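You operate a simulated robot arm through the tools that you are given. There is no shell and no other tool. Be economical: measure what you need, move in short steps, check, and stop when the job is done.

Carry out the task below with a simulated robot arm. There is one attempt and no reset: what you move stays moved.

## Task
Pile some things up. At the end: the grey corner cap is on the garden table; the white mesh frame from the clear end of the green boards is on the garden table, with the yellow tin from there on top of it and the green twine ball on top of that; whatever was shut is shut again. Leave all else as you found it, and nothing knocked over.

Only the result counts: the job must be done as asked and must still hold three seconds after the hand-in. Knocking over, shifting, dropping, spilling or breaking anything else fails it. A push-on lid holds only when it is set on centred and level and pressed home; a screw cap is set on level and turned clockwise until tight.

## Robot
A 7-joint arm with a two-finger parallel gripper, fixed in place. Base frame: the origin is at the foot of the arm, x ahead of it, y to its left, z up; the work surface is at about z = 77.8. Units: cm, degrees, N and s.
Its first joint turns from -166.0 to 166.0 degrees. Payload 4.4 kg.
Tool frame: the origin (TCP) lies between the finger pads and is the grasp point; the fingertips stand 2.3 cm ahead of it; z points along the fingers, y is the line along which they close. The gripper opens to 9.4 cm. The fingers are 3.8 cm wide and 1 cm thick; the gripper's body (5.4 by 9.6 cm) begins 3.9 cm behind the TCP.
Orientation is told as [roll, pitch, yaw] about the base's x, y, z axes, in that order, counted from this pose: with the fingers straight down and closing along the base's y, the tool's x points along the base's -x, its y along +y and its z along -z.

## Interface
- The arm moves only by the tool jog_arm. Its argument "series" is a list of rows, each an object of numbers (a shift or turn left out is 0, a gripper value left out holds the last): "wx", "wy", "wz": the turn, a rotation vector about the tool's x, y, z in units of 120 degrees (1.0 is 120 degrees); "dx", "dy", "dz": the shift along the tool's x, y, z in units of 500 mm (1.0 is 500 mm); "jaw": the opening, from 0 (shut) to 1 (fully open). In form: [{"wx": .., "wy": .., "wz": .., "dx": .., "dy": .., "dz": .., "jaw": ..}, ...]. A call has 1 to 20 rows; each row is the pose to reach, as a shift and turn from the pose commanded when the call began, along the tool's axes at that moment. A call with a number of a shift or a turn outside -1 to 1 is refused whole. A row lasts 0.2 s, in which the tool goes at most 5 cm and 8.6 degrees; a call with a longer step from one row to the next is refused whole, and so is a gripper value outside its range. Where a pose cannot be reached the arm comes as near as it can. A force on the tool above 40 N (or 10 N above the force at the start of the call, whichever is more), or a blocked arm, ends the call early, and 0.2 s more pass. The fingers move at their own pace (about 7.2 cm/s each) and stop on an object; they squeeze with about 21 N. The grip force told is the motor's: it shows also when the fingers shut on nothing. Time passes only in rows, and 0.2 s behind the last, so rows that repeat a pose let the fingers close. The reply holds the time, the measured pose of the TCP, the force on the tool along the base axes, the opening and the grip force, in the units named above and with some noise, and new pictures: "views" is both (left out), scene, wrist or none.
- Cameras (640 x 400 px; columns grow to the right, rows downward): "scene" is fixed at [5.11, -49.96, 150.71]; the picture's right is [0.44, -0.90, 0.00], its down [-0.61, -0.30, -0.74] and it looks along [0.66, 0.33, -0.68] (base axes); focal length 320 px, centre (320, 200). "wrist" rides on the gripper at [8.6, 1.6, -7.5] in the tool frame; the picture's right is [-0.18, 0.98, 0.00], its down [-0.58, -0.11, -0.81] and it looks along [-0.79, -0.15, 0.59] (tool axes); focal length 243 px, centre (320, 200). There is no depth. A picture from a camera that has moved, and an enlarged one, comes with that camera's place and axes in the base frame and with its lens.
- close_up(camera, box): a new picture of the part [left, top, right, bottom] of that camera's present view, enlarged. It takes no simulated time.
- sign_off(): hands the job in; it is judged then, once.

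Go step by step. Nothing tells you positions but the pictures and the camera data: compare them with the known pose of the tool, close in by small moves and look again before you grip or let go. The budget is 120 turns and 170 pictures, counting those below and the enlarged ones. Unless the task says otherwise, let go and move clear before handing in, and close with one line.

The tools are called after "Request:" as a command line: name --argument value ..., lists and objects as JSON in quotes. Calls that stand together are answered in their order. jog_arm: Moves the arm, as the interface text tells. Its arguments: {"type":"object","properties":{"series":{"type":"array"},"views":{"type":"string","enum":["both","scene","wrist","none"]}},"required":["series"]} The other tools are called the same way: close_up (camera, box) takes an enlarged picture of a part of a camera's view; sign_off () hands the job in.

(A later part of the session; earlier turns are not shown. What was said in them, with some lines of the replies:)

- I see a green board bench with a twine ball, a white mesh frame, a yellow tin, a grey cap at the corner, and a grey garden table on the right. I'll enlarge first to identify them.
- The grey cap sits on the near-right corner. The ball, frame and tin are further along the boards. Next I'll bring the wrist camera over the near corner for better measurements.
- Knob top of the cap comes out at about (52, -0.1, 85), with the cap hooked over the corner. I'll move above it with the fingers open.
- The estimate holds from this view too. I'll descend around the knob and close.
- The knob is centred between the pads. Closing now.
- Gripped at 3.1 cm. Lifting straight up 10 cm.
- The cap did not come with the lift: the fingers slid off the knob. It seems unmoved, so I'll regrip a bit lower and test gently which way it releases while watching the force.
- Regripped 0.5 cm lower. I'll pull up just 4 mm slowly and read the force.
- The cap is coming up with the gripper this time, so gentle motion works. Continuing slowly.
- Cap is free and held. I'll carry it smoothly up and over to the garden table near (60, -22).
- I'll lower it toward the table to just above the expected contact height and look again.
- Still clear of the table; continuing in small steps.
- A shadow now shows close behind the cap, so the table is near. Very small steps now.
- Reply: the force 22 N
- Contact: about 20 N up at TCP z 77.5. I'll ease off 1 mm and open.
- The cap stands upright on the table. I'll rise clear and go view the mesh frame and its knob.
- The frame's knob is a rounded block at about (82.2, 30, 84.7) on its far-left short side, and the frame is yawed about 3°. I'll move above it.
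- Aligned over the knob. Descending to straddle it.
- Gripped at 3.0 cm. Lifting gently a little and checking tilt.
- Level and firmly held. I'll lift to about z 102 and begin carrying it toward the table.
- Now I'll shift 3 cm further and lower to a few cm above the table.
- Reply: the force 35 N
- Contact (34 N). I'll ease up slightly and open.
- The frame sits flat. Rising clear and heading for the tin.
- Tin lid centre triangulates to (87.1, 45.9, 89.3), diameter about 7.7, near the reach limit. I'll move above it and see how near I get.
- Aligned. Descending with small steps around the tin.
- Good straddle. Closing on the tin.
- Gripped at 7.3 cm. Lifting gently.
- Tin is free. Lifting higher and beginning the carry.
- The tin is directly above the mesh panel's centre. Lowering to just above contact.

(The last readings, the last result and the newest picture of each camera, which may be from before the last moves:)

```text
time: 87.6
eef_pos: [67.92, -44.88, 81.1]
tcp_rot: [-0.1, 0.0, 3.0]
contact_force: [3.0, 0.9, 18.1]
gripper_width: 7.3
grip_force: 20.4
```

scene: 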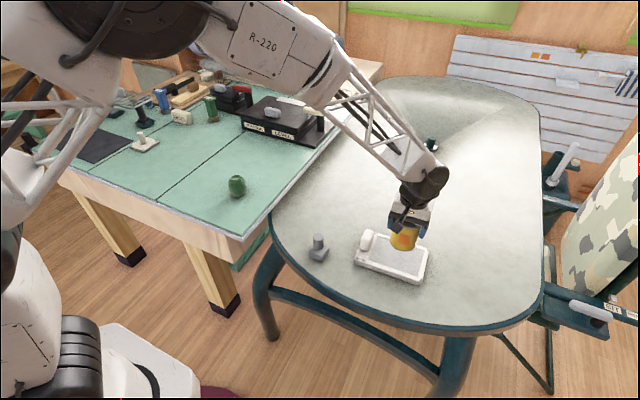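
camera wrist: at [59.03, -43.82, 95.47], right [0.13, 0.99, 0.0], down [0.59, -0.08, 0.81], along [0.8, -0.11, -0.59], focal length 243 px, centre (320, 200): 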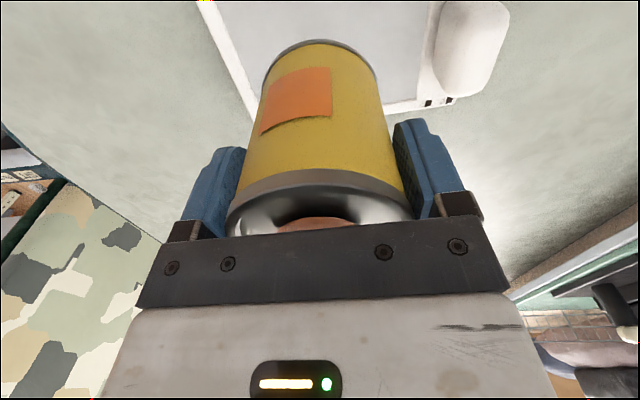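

Contact felt. Easing off and releasing.

Request:
jog_arm --series '[{"dz": -0.003}, {"dz": -0.003, "jaw": 0.85}, {"dz": -0.003, "jaw": 0.9}, {"dz": -0.003, "jaw": 1}, {"dz": -0.003, "jaw": 1}]' --views "wrist"

Request:
close_up --camera "scene" --box '[320, 180, 450, 290]'

```text
time: 88.8
eef_pos: [67.84, -44.88, 81.14]
tcp_rot: [0.0, 0.1, 3.0]
contact_force: [0.8, -0.7, -0.4]
gripper_width: 9.4
grip_force: 0.0
camera wrist: at [59.05, -43.8, 88.63], right [0.13, 0.99, 0.0], down [0.59, -0.08, 0.81], along [0.8, -0.11, -0.59], focal length 243 px, centre (320, 200)
```

wrist: 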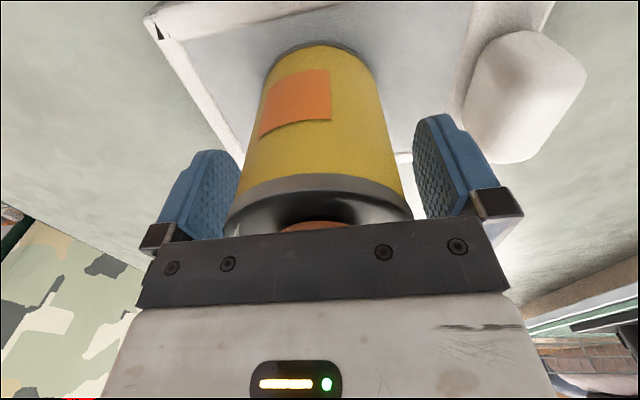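

```text
3.64 times, centred on (385, 235) of scene
camera zoom: at [5.11, -49.96, 150.71], right [0.44, -0.9, 0.0], down [-0.61, -0.3, -0.74], along [0.66, 0.33, -0.68], focal length 1162 px, centre (84, 73)
```

zoom: 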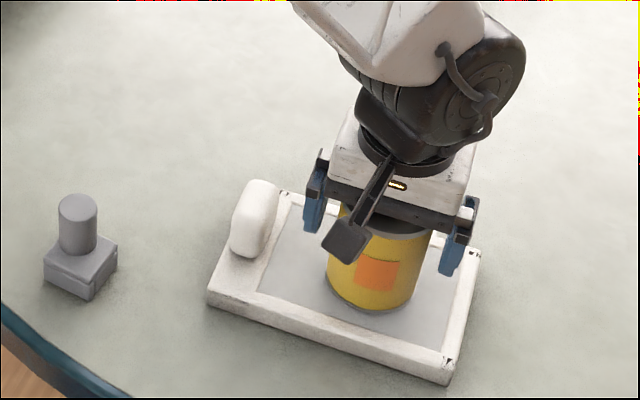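

Released; the tin stands. Rising straight up and heading for the twine ball.

Request:
jog_arm --series '[{"dz": -0.02}, {"dz": -0.06}, {"dz": -0.12}, {"dz": -0.2}, {"dz": -0.29}, {"dz": -0.38}, {"dz": -0.46}, {"dz": -0.5, "dy": 0.04}, {"dz": -0.5, "dy": 0.12}, {"dz": -0.5, "dy": 0.21}, {"dz": -0.5, "dy": 0.3}, {"dz": -0.5, "dy": 0.39, "dx": 0.01}, {"dz": -0.5, "dy": 0.48, "dx": 0.02}, {"dz": -0.5, "dy": 0.57, "dx": 0.03}, {"dz": -0.5, "dy": 0.66, "dx": 0.04}, {"dz": -0.5, "dy": 0.75, "dx": 0.05}, {"dz": -0.5, "dy": 0.84, "dx": 0.06}, {"dz": -0.5, "dy": 0.93, "dx": 0.07}, {"dz": -0.5, "dy": 0.99, "dx": 0.08}, {"dz": -0.5, "dy": 1.0, "dx": 0.08}]'

Request:
close_up --camera "scene" --box '[320, 180, 450, 290]'

Request:
close_up --camera "scene" --box '[200, 150, 280, 210]'

```text
time: 93.0
eef_pos: [61.36, 4.78, 106.12]
tcp_rot: [-0.1, 0.1, 3.0]
contact_force: [0.3, 0.1, 0.4]
gripper_width: 9.4
grip_force: 0.1
camera wrist: at [52.52, 5.95, 113.73], right [0.13, 0.99, 0.0], down [0.59, -0.08, 0.81], along [0.8, -0.11, -0.59], focal length 243 px, centre (320, 200)
```

scene: 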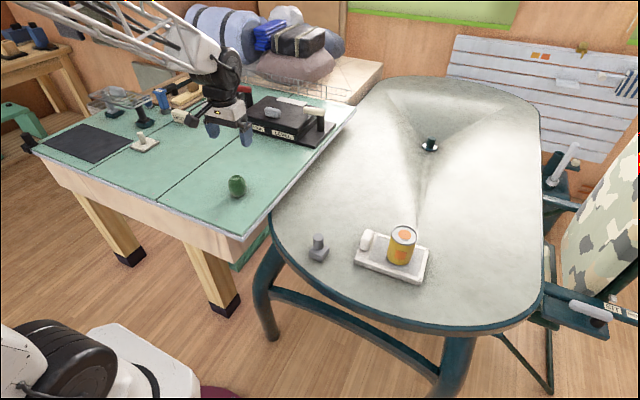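
wrist: 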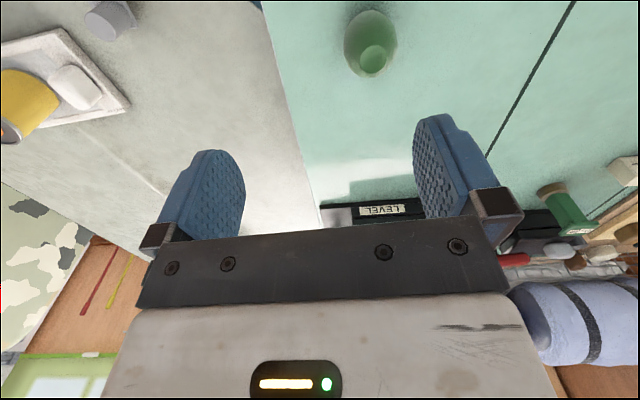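

```text
3.64 times, centred on (385, 235) of scene
camera zoom: at [5.11, -49.96, 150.71], right [0.44, -0.9, 0.0], down [-0.61, -0.3, -0.74], along [0.66, 0.33, -0.68], focal length 1162 px, centre (84, 73)
```

zoom: 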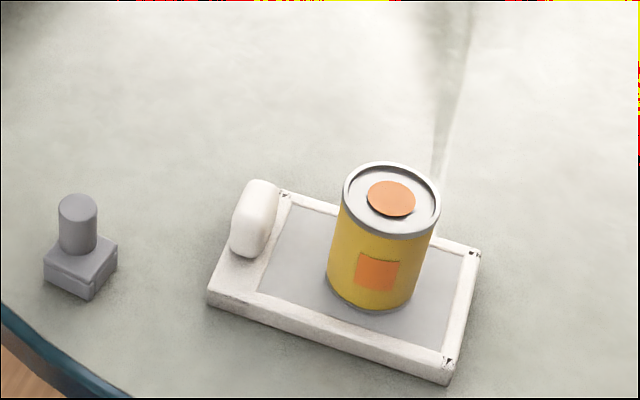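

```text
6.67 times, centred on (240, 180) of scene
camera zoom: at [5.11, -49.96, 150.71], right [0.44, -0.9, 0.0], down [-0.61, -0.3, -0.74], along [0.66, 0.33, -0.68], focal length 2130 px, centre (853, 333)
```

zoom: 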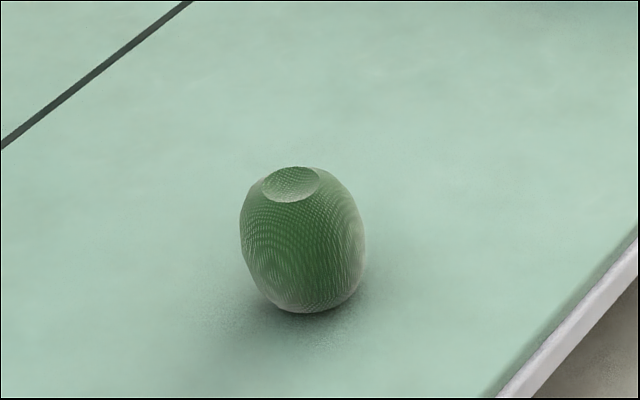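

Tin stands centred on the mesh. Ball confirmed at (64.6, 9.9, 83.4), about 6.1 cm across. Moving above it.

Request:
jog_arm --series '[{"dx": -0.02, "dy": 0.03, "dz": 0.07}, {"dx": -0.045, "dy": 0.065, "dz": 0.14}, {"dx": -0.065, "dy": 0.09, "dz": 0.21}, {"dx": -0.071, "dy": 0.099, "dz": 0.262}, {"dx": -0.071, "dy": 0.099, "dz": 0.262}]' --views "wrist"

Request:
close_up --camera "scene" --box '[200, 140, 280, 210]'

```text
time: 94.2
eef_pos: [64.56, 9.87, 93.2]
tcp_rot: [0.0, 0.1, 3.0]
contact_force: [-0.3, 0.5, 0.4]
gripper_width: 9.38
grip_force: 0.0
camera wrist: at [55.74, 11.0, 100.61], right [0.13, 0.99, 0.0], down [0.59, -0.08, 0.81], along [0.8, -0.11, -0.59], focal length 243 px, centre (320, 200)
```

wrist: 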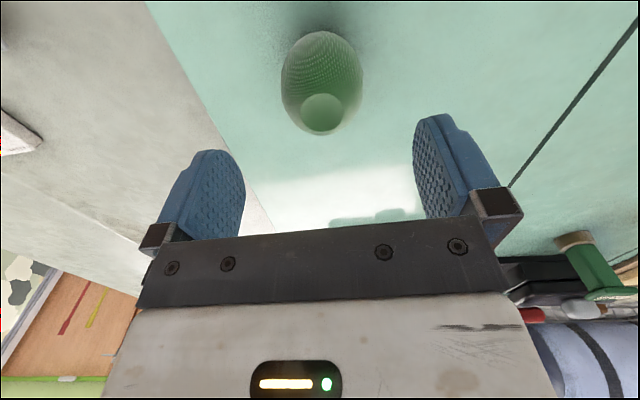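

```text
5.71 times, centred on (240, 175) of scene
camera zoom: at [5.11, -49.96, 150.71], right [0.44, -0.9, 0.0], down [-0.61, -0.3, -0.74], along [0.66, 0.33, -0.68], focal length 1826 px, centre (777, 343)
```

zoom: 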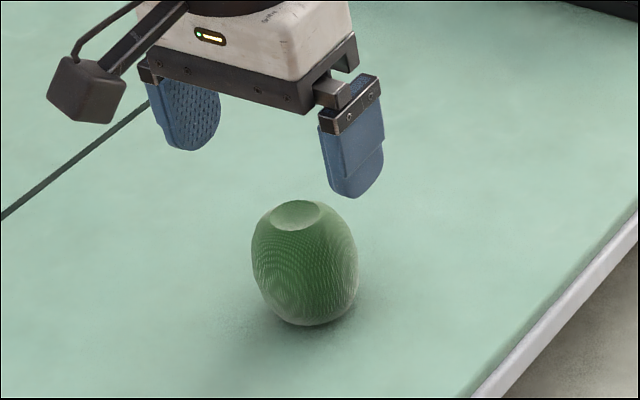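

Request:
jog_arm --series '[{"dz": 0.05}, {"dz": 0.1}, {"dz": 0.145}, {"dz": 0.175}, {"dz": 0.194}, {"dz": 0.194}]' --views "wrist"

Request:
close_up --camera "scene" --box '[200, 140, 280, 210]'

```text
time: 95.6
eef_pos: [64.7, 9.96, 83.42]
tcp_rot: [0.1, 0.0, 3.0]
contact_force: [0.3, -0.8, -1.0]
gripper_width: 9.42
grip_force: 0.0
camera wrist: at [55.81, 11.11, 90.85], right [0.13, 0.99, 0.0], down [0.59, -0.08, 0.81], along [0.8, -0.11, -0.59], focal length 243 px, centre (320, 200)
```

wrist: 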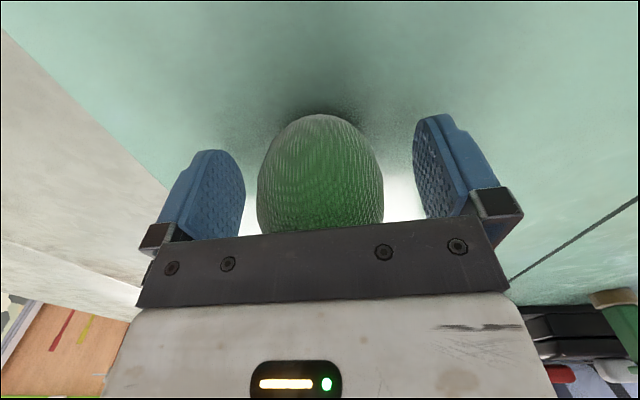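

```text
5.71 times, centred on (240, 175) of scene
camera zoom: at [5.11, -49.96, 150.71], right [0.44, -0.9, 0.0], down [-0.61, -0.3, -0.74], along [0.66, 0.33, -0.68], focal length 1826 px, centre (777, 343)
```

zoom: 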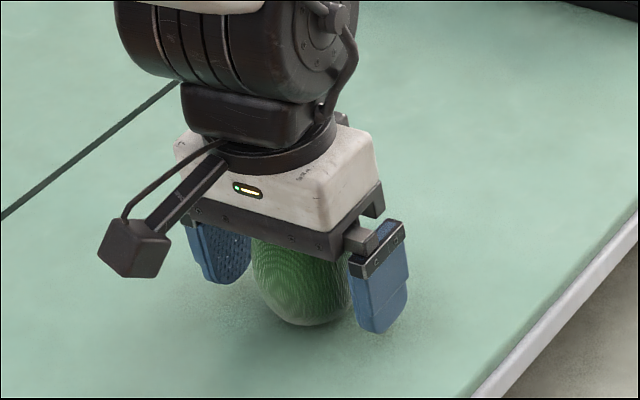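

Ball is between the pads. Closing, then a gentle lift.

Request:
jog_arm --series '[{"jaw": 0.6}, {"jaw": 0.3}, {"jaw": 0}, {"jaw": 0}, {"jaw": 0}, {"jaw": 0}, {"jaw": 0, "dz": -0.002}, {"dz": -0.005}, {"dz": -0.01}, {"dz": -0.016}, {"dz": -0.024}, {"dz": -0.034}, {"dz": -0.045}, {"dz": -0.055}, {"dz": -0.06}]' --views "wrist"

Request:
close_up --camera "scene" --box '[200, 140, 280, 210]'

```text
time: 98.8
eef_pos: [64.68, 9.86, 86.46]
tcp_rot: [0.0, -0.1, 3.0]
contact_force: [0.7, -0.8, -0.8]
gripper_width: 5.84
grip_force: 21.1
camera wrist: at [55.83, 10.99, 93.89], right [0.13, 0.99, 0.0], down [0.59, -0.08, 0.81], along [0.8, -0.11, -0.59], focal length 243 px, centre (320, 200)
```

wrist: 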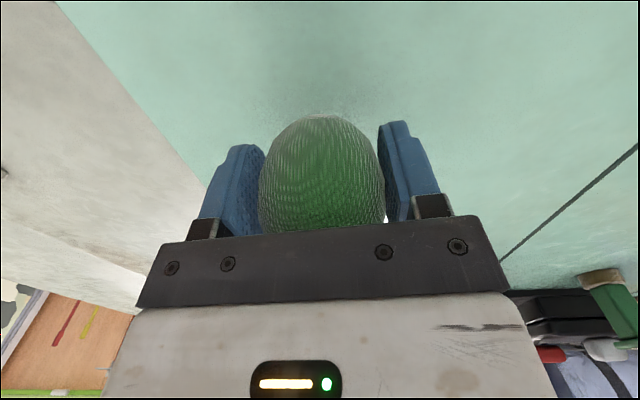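

```text
5.71 times, centred on (240, 175) of scene
camera zoom: at [5.11, -49.96, 150.71], right [0.44, -0.9, 0.0], down [-0.61, -0.3, -0.74], along [0.66, 0.33, -0.68], focal length 1826 px, centre (777, 343)
```

zoom: 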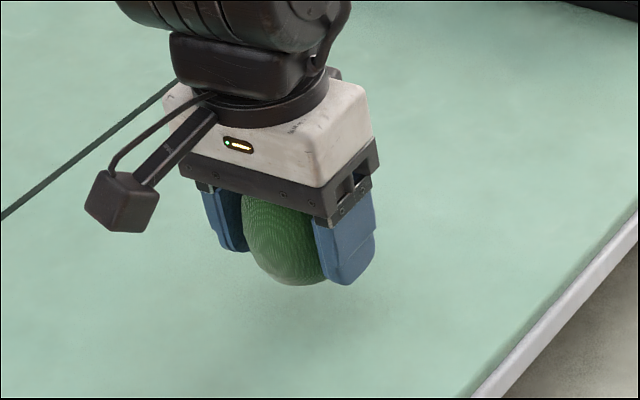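

Ball is held, but the fingertips would end nearly level with the tin's rim. I'll set it back down and regrip 0.9 cm higher for clearance.

Request:
jog_arm --series '[{"dz": 0.015}, {"dz": 0.035}, {"dz": 0.05}, {"dz": 0.057}, {"dz": 0.06}, {"dz": 0.06}, {"dz": 0.06, "jaw": 0.7}, {"dz": 0.06, "jaw": 0.8}, {"dz": 0.06, "jaw": 0.8}, {"dz": 0.05, "jaw": 0.8}, {"dz": 0.041, "jaw": 0.8}, {"dz": 0.041, "jaw": 0.8}, {"dz": 0.041, "jaw": 0.4}, {"dz": 0.041, "jaw": 0}, {"dz": 0.041, "jaw": 0}, {"dz": 0.041, "jaw": 0}, {"dz": 0.041, "jaw": 0}]' --views "wrist"

Request:
close_up --camera "scene" --box '[200, 140, 280, 210]'

```text
time: 102.4
eef_pos: [64.75, 9.97, 84.53]
tcp_rot: [0.0, 0.1, 2.9]
contact_force: [-0.3, 0.1, 1.7]
gripper_width: 5.88
grip_force: 21.1
camera wrist: at [55.84, 11.05, 91.89], right [0.13, 0.99, 0.0], down [0.59, -0.08, 0.81], along [0.8, -0.11, -0.59], focal length 243 px, centre (320, 200)
```

wrist: 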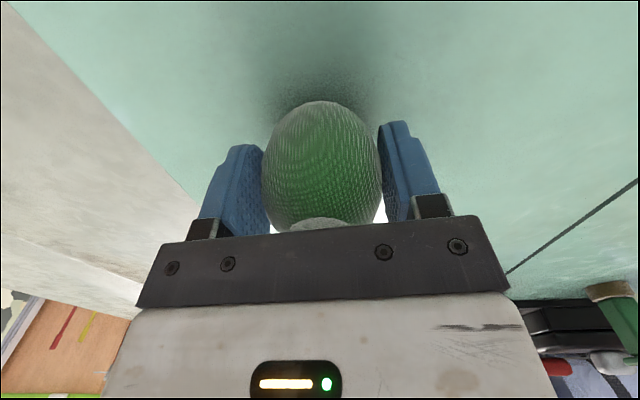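

```text
5.71 times, centred on (240, 175) of scene
camera zoom: at [5.11, -49.96, 150.71], right [0.44, -0.9, 0.0], down [-0.61, -0.3, -0.74], along [0.66, 0.33, -0.68], focal length 1826 px, centre (777, 343)
```

zoom: 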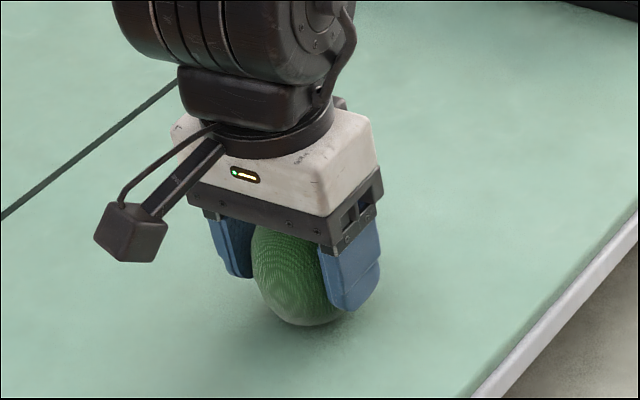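

Regripped with the ball upright. Lifting gently and starting the carry.

Request:
jog_arm --series '[{"dz": -0.002}, {"dz": -0.006}, {"dz": -0.012}, {"dz": -0.022}, {"dz": -0.04}, {"dz": -0.065}, {"dz": -0.1}, {"dz": -0.14}, {"dz": -0.18}, {"dz": -0.22}, {"dz": -0.26}, {"dz": -0.3}, {"dz": -0.335}, {"dz": -0.36}, {"dz": -0.375, "dy": -0.01}, {"dz": -0.38, "dy": -0.03}, {"dz": -0.38, "dy": -0.06}, {"dz": -0.38, "dy": -0.09}, {"dz": -0.38, "dy": -0.11}, {"dz": -0.38, "dy": -0.12}]' --views "scene"

```text
time: 106.6
eef_pos: [64.92, 3.99, 103.34]
tcp_rot: [0.0, 0.0, 2.9]
contact_force: [0.5, -0.1, -0.2]
gripper_width: 5.84
grip_force: 21.2
```

scene: 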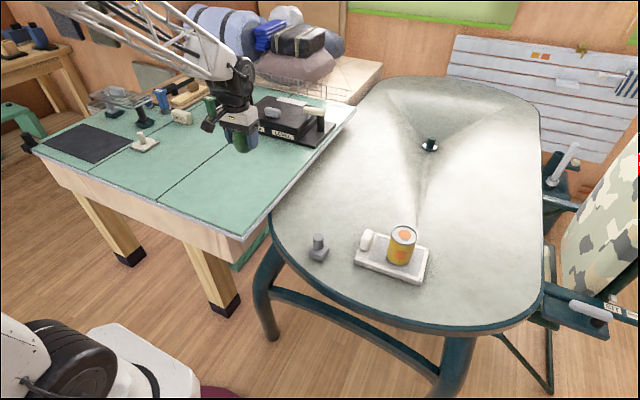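

Request:
jog_arm --series '[{"dy": -0.01}, {"dy": -0.03}, {"dy": -0.065}, {"dy": -0.115}, {"dy": -0.17}, {"dy": -0.23}, {"dy": -0.29}, {"dy": -0.35}, {"dy": -0.41}, {"dy": -0.47}, {"dy": -0.53}, {"dy": -0.59}, {"dy": -0.65}, {"dy": -0.71}, {"dy": -0.77}, {"dx": -0.002, "dy": -0.83}, {"dx": -0.004, "dy": -0.885}, {"dx": -0.006, "dy": -0.93}, {"dx": -0.007, "dy": -0.96}, {"dx": -0.007, "dy": -0.978}]'

Request:
close_up --camera "scene" --box '[340, 140, 470, 290]'

```text
time: 110.8
eef_pos: [67.79, -44.87, 103.5]
tcp_rot: [0.1, -0.1, 3.0]
contact_force: [-0.4, 0.2, -0.7]
gripper_width: 5.85
grip_force: 20.8
camera wrist: at [59.05, -43.79, 110.91], right [0.13, 0.99, 0.0], down [0.59, -0.08, 0.81], along [0.8, -0.11, -0.59], focal length 243 px, centre (320, 200)
```

scene: 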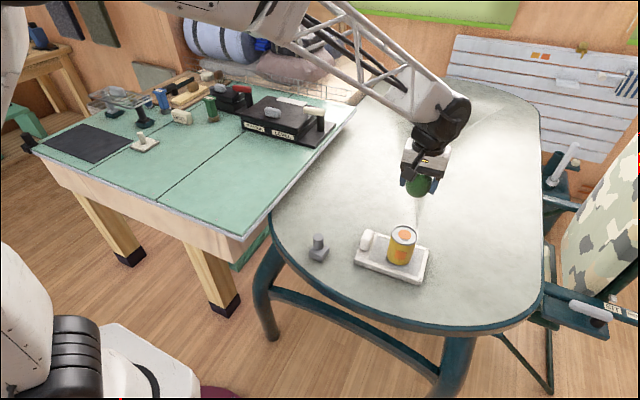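
wrist: 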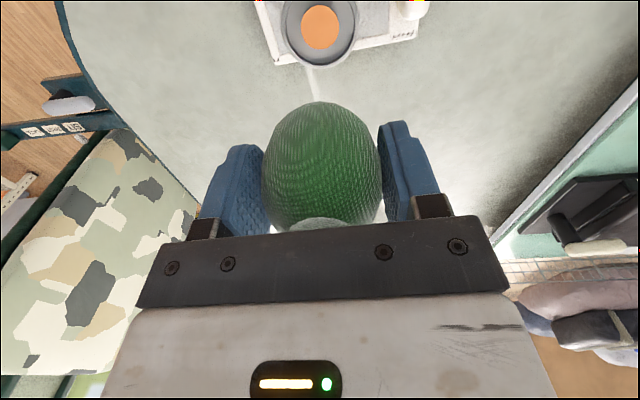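

```text
2.67 times, centred on (405, 215) of scene
camera zoom: at [5.11, -49.96, 150.71], right [0.44, -0.9, 0.0], down [-0.61, -0.3, -0.74], along [0.66, 0.33, -0.68], focal length 852 px, centre (93, 160)
```

zoom: 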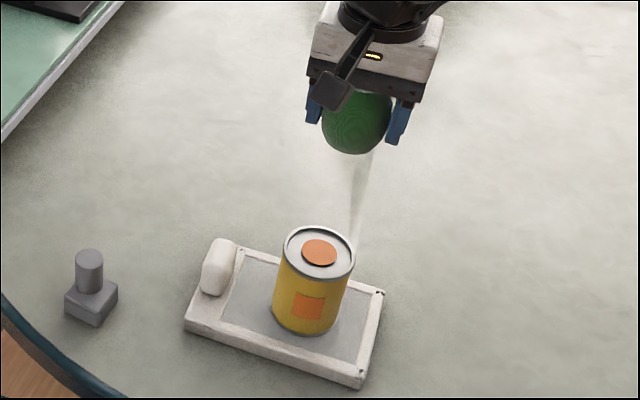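

Ball is directly above the tin. Lowering to about 2 cm above contact.

Request:
jog_arm --series '[{"dz": 0.01}, {"dz": 0.03, "dx": -0.001}, {"dz": 0.06, "dx": -0.002}, {"dz": 0.1, "dx": -0.003}, {"dz": 0.14, "dx": -0.003}, {"dz": 0.18, "dx": -0.003}, {"dz": 0.215, "dx": -0.003}, {"dz": 0.245, "dx": -0.003}, {"dz": 0.265, "dx": -0.003}, {"dz": 0.275, "dx": -0.003}, {"dz": 0.28, "dx": -0.003}]' --views "wrist"

Request:
close_up --camera "scene" --box '[350, 180, 460, 280]'

```text
time: 113.2
eef_pos: [67.95, -44.75, 89.39]
tcp_rot: [0.0, 0.0, 3.0]
contact_force: [-0.9, 0.2, -0.5]
gripper_width: 5.85
grip_force: 21.1
camera wrist: at [59.14, -43.66, 96.84], right [0.13, 0.99, 0.0], down [0.59, -0.08, 0.81], along [0.8, -0.11, -0.59], focal length 243 px, centre (320, 200)
```

wrist: 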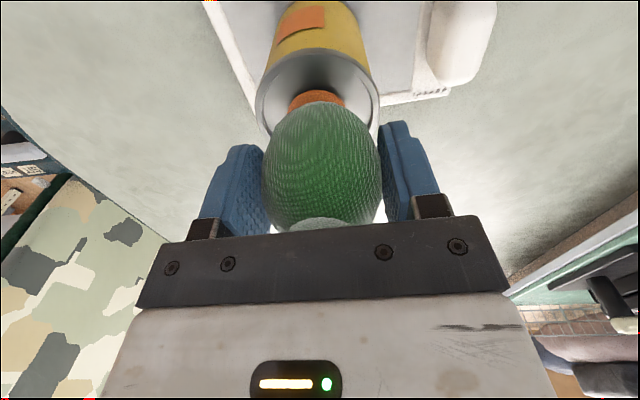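

```text
4.00 times, centred on (405, 230) of scene
camera zoom: at [5.11, -49.96, 150.71], right [0.44, -0.9, 0.0], down [-0.61, -0.3, -0.74], along [0.66, 0.33, -0.68], focal length 1278 px, centre (-20, 80)
```

zoom: 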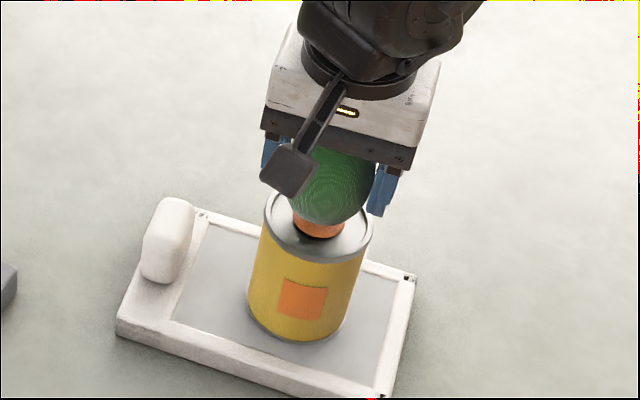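

Well centred. Small steps down to contact.

Request:
jog_arm --series '[{"dz": 0.005}, {"dz": 0.01}, {"dz": 0.015}, {"dz": 0.02}, {"dz": 0.024}]' --views "none"

Request:
close_up --camera "scene" --box '[360, 190, 450, 270]'

Request:
close_up --camera "wrist" --box '[200, 0, 460, 240]'

```text
time: 114.4
eef_pos: [67.99, -44.84, 88.31]
tcp_rot: [-0.2, -0.2, 3.0]
contact_force: [1.5, 1.3, 28.2]
gripper_width: 5.88
grip_force: 21.1
```

```text
5.00 times, centred on (405, 230) of scene
camera zoom: at [5.11, -49.96, 150.71], right [0.44, -0.9, 0.0], down [-0.61, -0.3, -0.74], along [0.66, 0.33, -0.68], focal length 1598 px, centre (-105, 50)
```

zoom: 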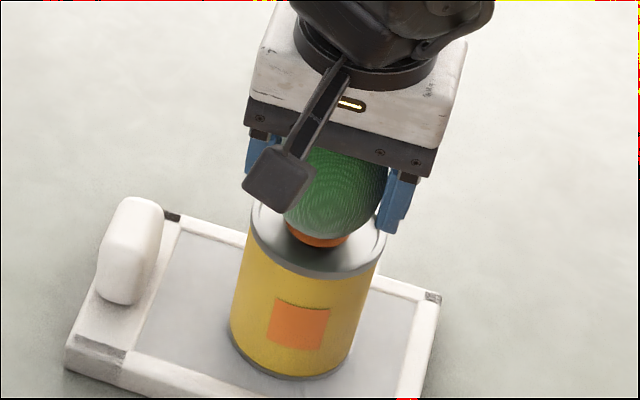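

```text
1.67 times, centred on (330, 120) of wrist
camera zoom: at [59.16, -43.71, 95.81], right [0.13, 0.99, 0.0], down [0.58, -0.08, 0.81], along [0.8, -0.11, -0.59], focal length 404 px, centre (303, 333)
```

zoom: 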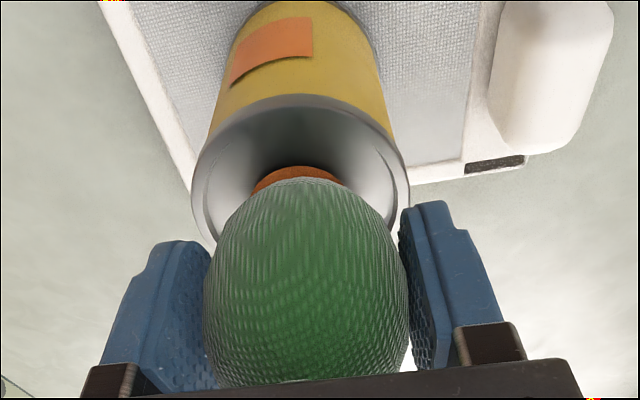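

Contact at 28 N, seated on the tin's centre disc. Easing off and opening slowly.

Request:
jog_arm --series '[{"dz": -0.002}, {"dz": -0.003}, {"dz": -0.003}, {"dz": -0.003, "jaw": 0.66}, {"dz": -0.003, "jaw": 0.72}, {"dz": -0.003, "jaw": 0.8}, {"dz": -0.003, "jaw": 0.9}, {"dz": -0.003, "jaw": 1}, {"dz": -0.003, "jaw": 1}]' --views "wrist"

Request:
close_up --camera "scene" --box '[360, 190, 450, 270]'

```text
time: 116.4
eef_pos: [67.92, -44.67, 88.41]
tcp_rot: [0.0, 0.0, 3.0]
contact_force: [-1.1, 0.5, 0.2]
gripper_width: 9.41
grip_force: 0.1
camera wrist: at [59.08, -43.71, 95.84], right [0.13, 0.99, 0.0], down [0.59, -0.08, 0.81], along [0.8, -0.11, -0.59], focal length 243 px, centre (320, 200)
```

wrist: 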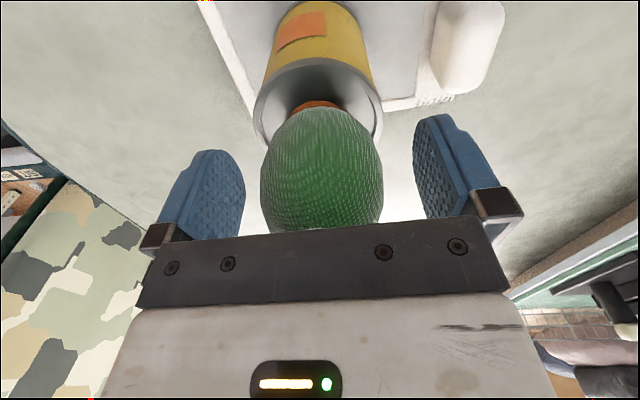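

```text
5.00 times, centred on (405, 230) of scene
camera zoom: at [5.11, -49.96, 150.71], right [0.44, -0.9, 0.0], down [-0.61, -0.3, -0.74], along [0.66, 0.33, -0.68], focal length 1598 px, centre (-105, 50)
```

zoom: 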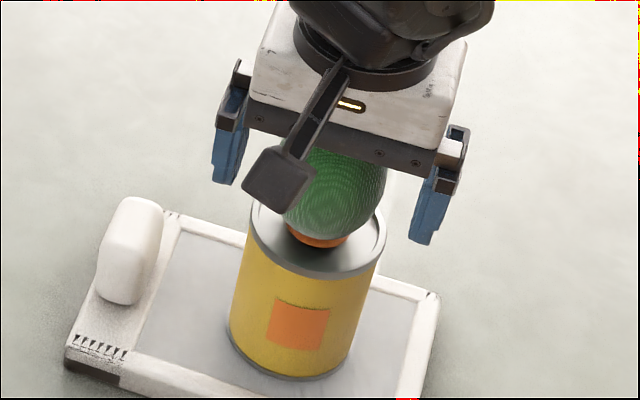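

Ball stays put. Rising straight up and clear.

Request:
jog_arm --series '[{"dz": -0.01}, {"dz": -0.03}, {"dz": -0.06}, {"dz": -0.1}, {"dz": -0.16}, {"dz": -0.24}, {"dz": -0.32}, {"dz": -0.4}, {"dz": -0.4, "dx": 0.05}, {"dz": -0.4, "dx": 0.14}, {"dz": -0.4, "dx": 0.22}, {"dz": -0.4, "dx": 0.3}, {"dz": -0.4, "dx": 0.34}, {"dz": -0.4, "dx": 0.34}, {"dz": -0.4, "dx": 0.34}]'

Request:
close_up --camera "scene" --box '[290, 180, 450, 290]'

Request:
close_up --camera "wrist" --box '[200, 0, 500, 180]'

```text
time: 119.6
eef_pos: [50.91, -45.56, 108.22]
tcp_rot: [0.0, 0.0, 3.0]
contact_force: [0.1, 0.2, 0.6]
gripper_width: 9.4
grip_force: 0.1
camera wrist: at [42.22, -44.64, 115.69], right [0.13, 0.99, 0.0], down [0.59, -0.08, 0.81], along [0.8, -0.11, -0.59], focal length 243 px, centre (320, 200)
```

scene: 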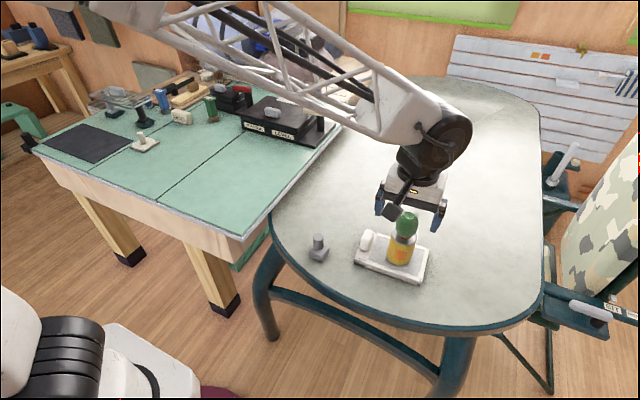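
wrist: 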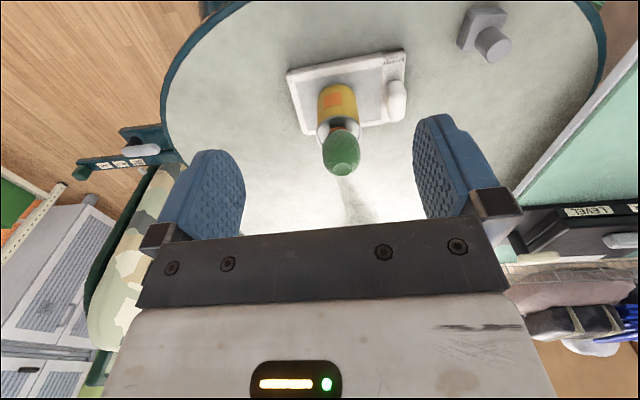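

```text
3.64 times, centred on (370, 235) of scene
camera zoom: at [5.11, -49.96, 150.71], right [0.44, -0.9, 0.0], down [-0.61, -0.3, -0.74], along [0.66, 0.33, -0.68], focal length 1162 px, centre (138, 73)
```

zoom: 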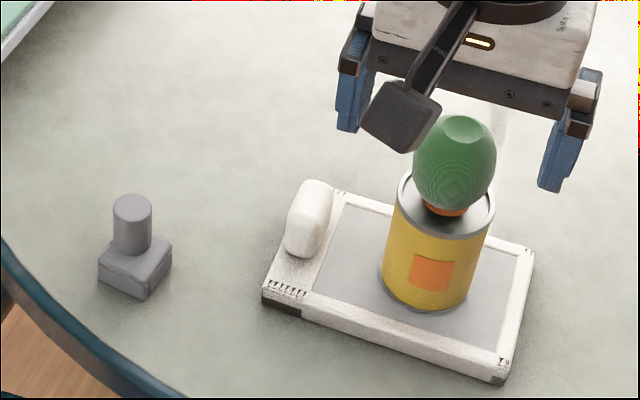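

```text
2.13 times, centred on (350, 90) of wrist
camera zoom: at [42.22, -44.64, 115.69], right [0.13, 0.99, 0.0], down [0.59, -0.08, 0.81], along [0.8, -0.11, -0.59], focal length 518 px, centre (256, 435)
```

zoom: 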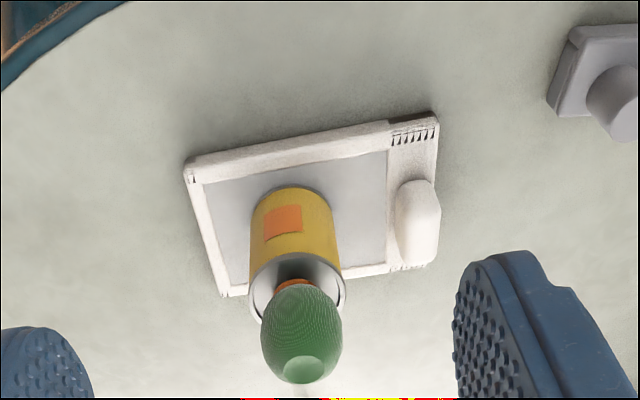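

The stack of frame, tin and ball stands straight on the garden table with the cap beside it, the gripper is clear, and nothing was opened. Handing in.

Request:
sign_off

```text
The job is handed in.
```

The grey corner cap is on the garden table. Beside it, the white mesh frame holds the yellow tin with the green twine ball on top. I opened nothing, so there was nothing to shut again, and I saw nothing else moved or knocked over.
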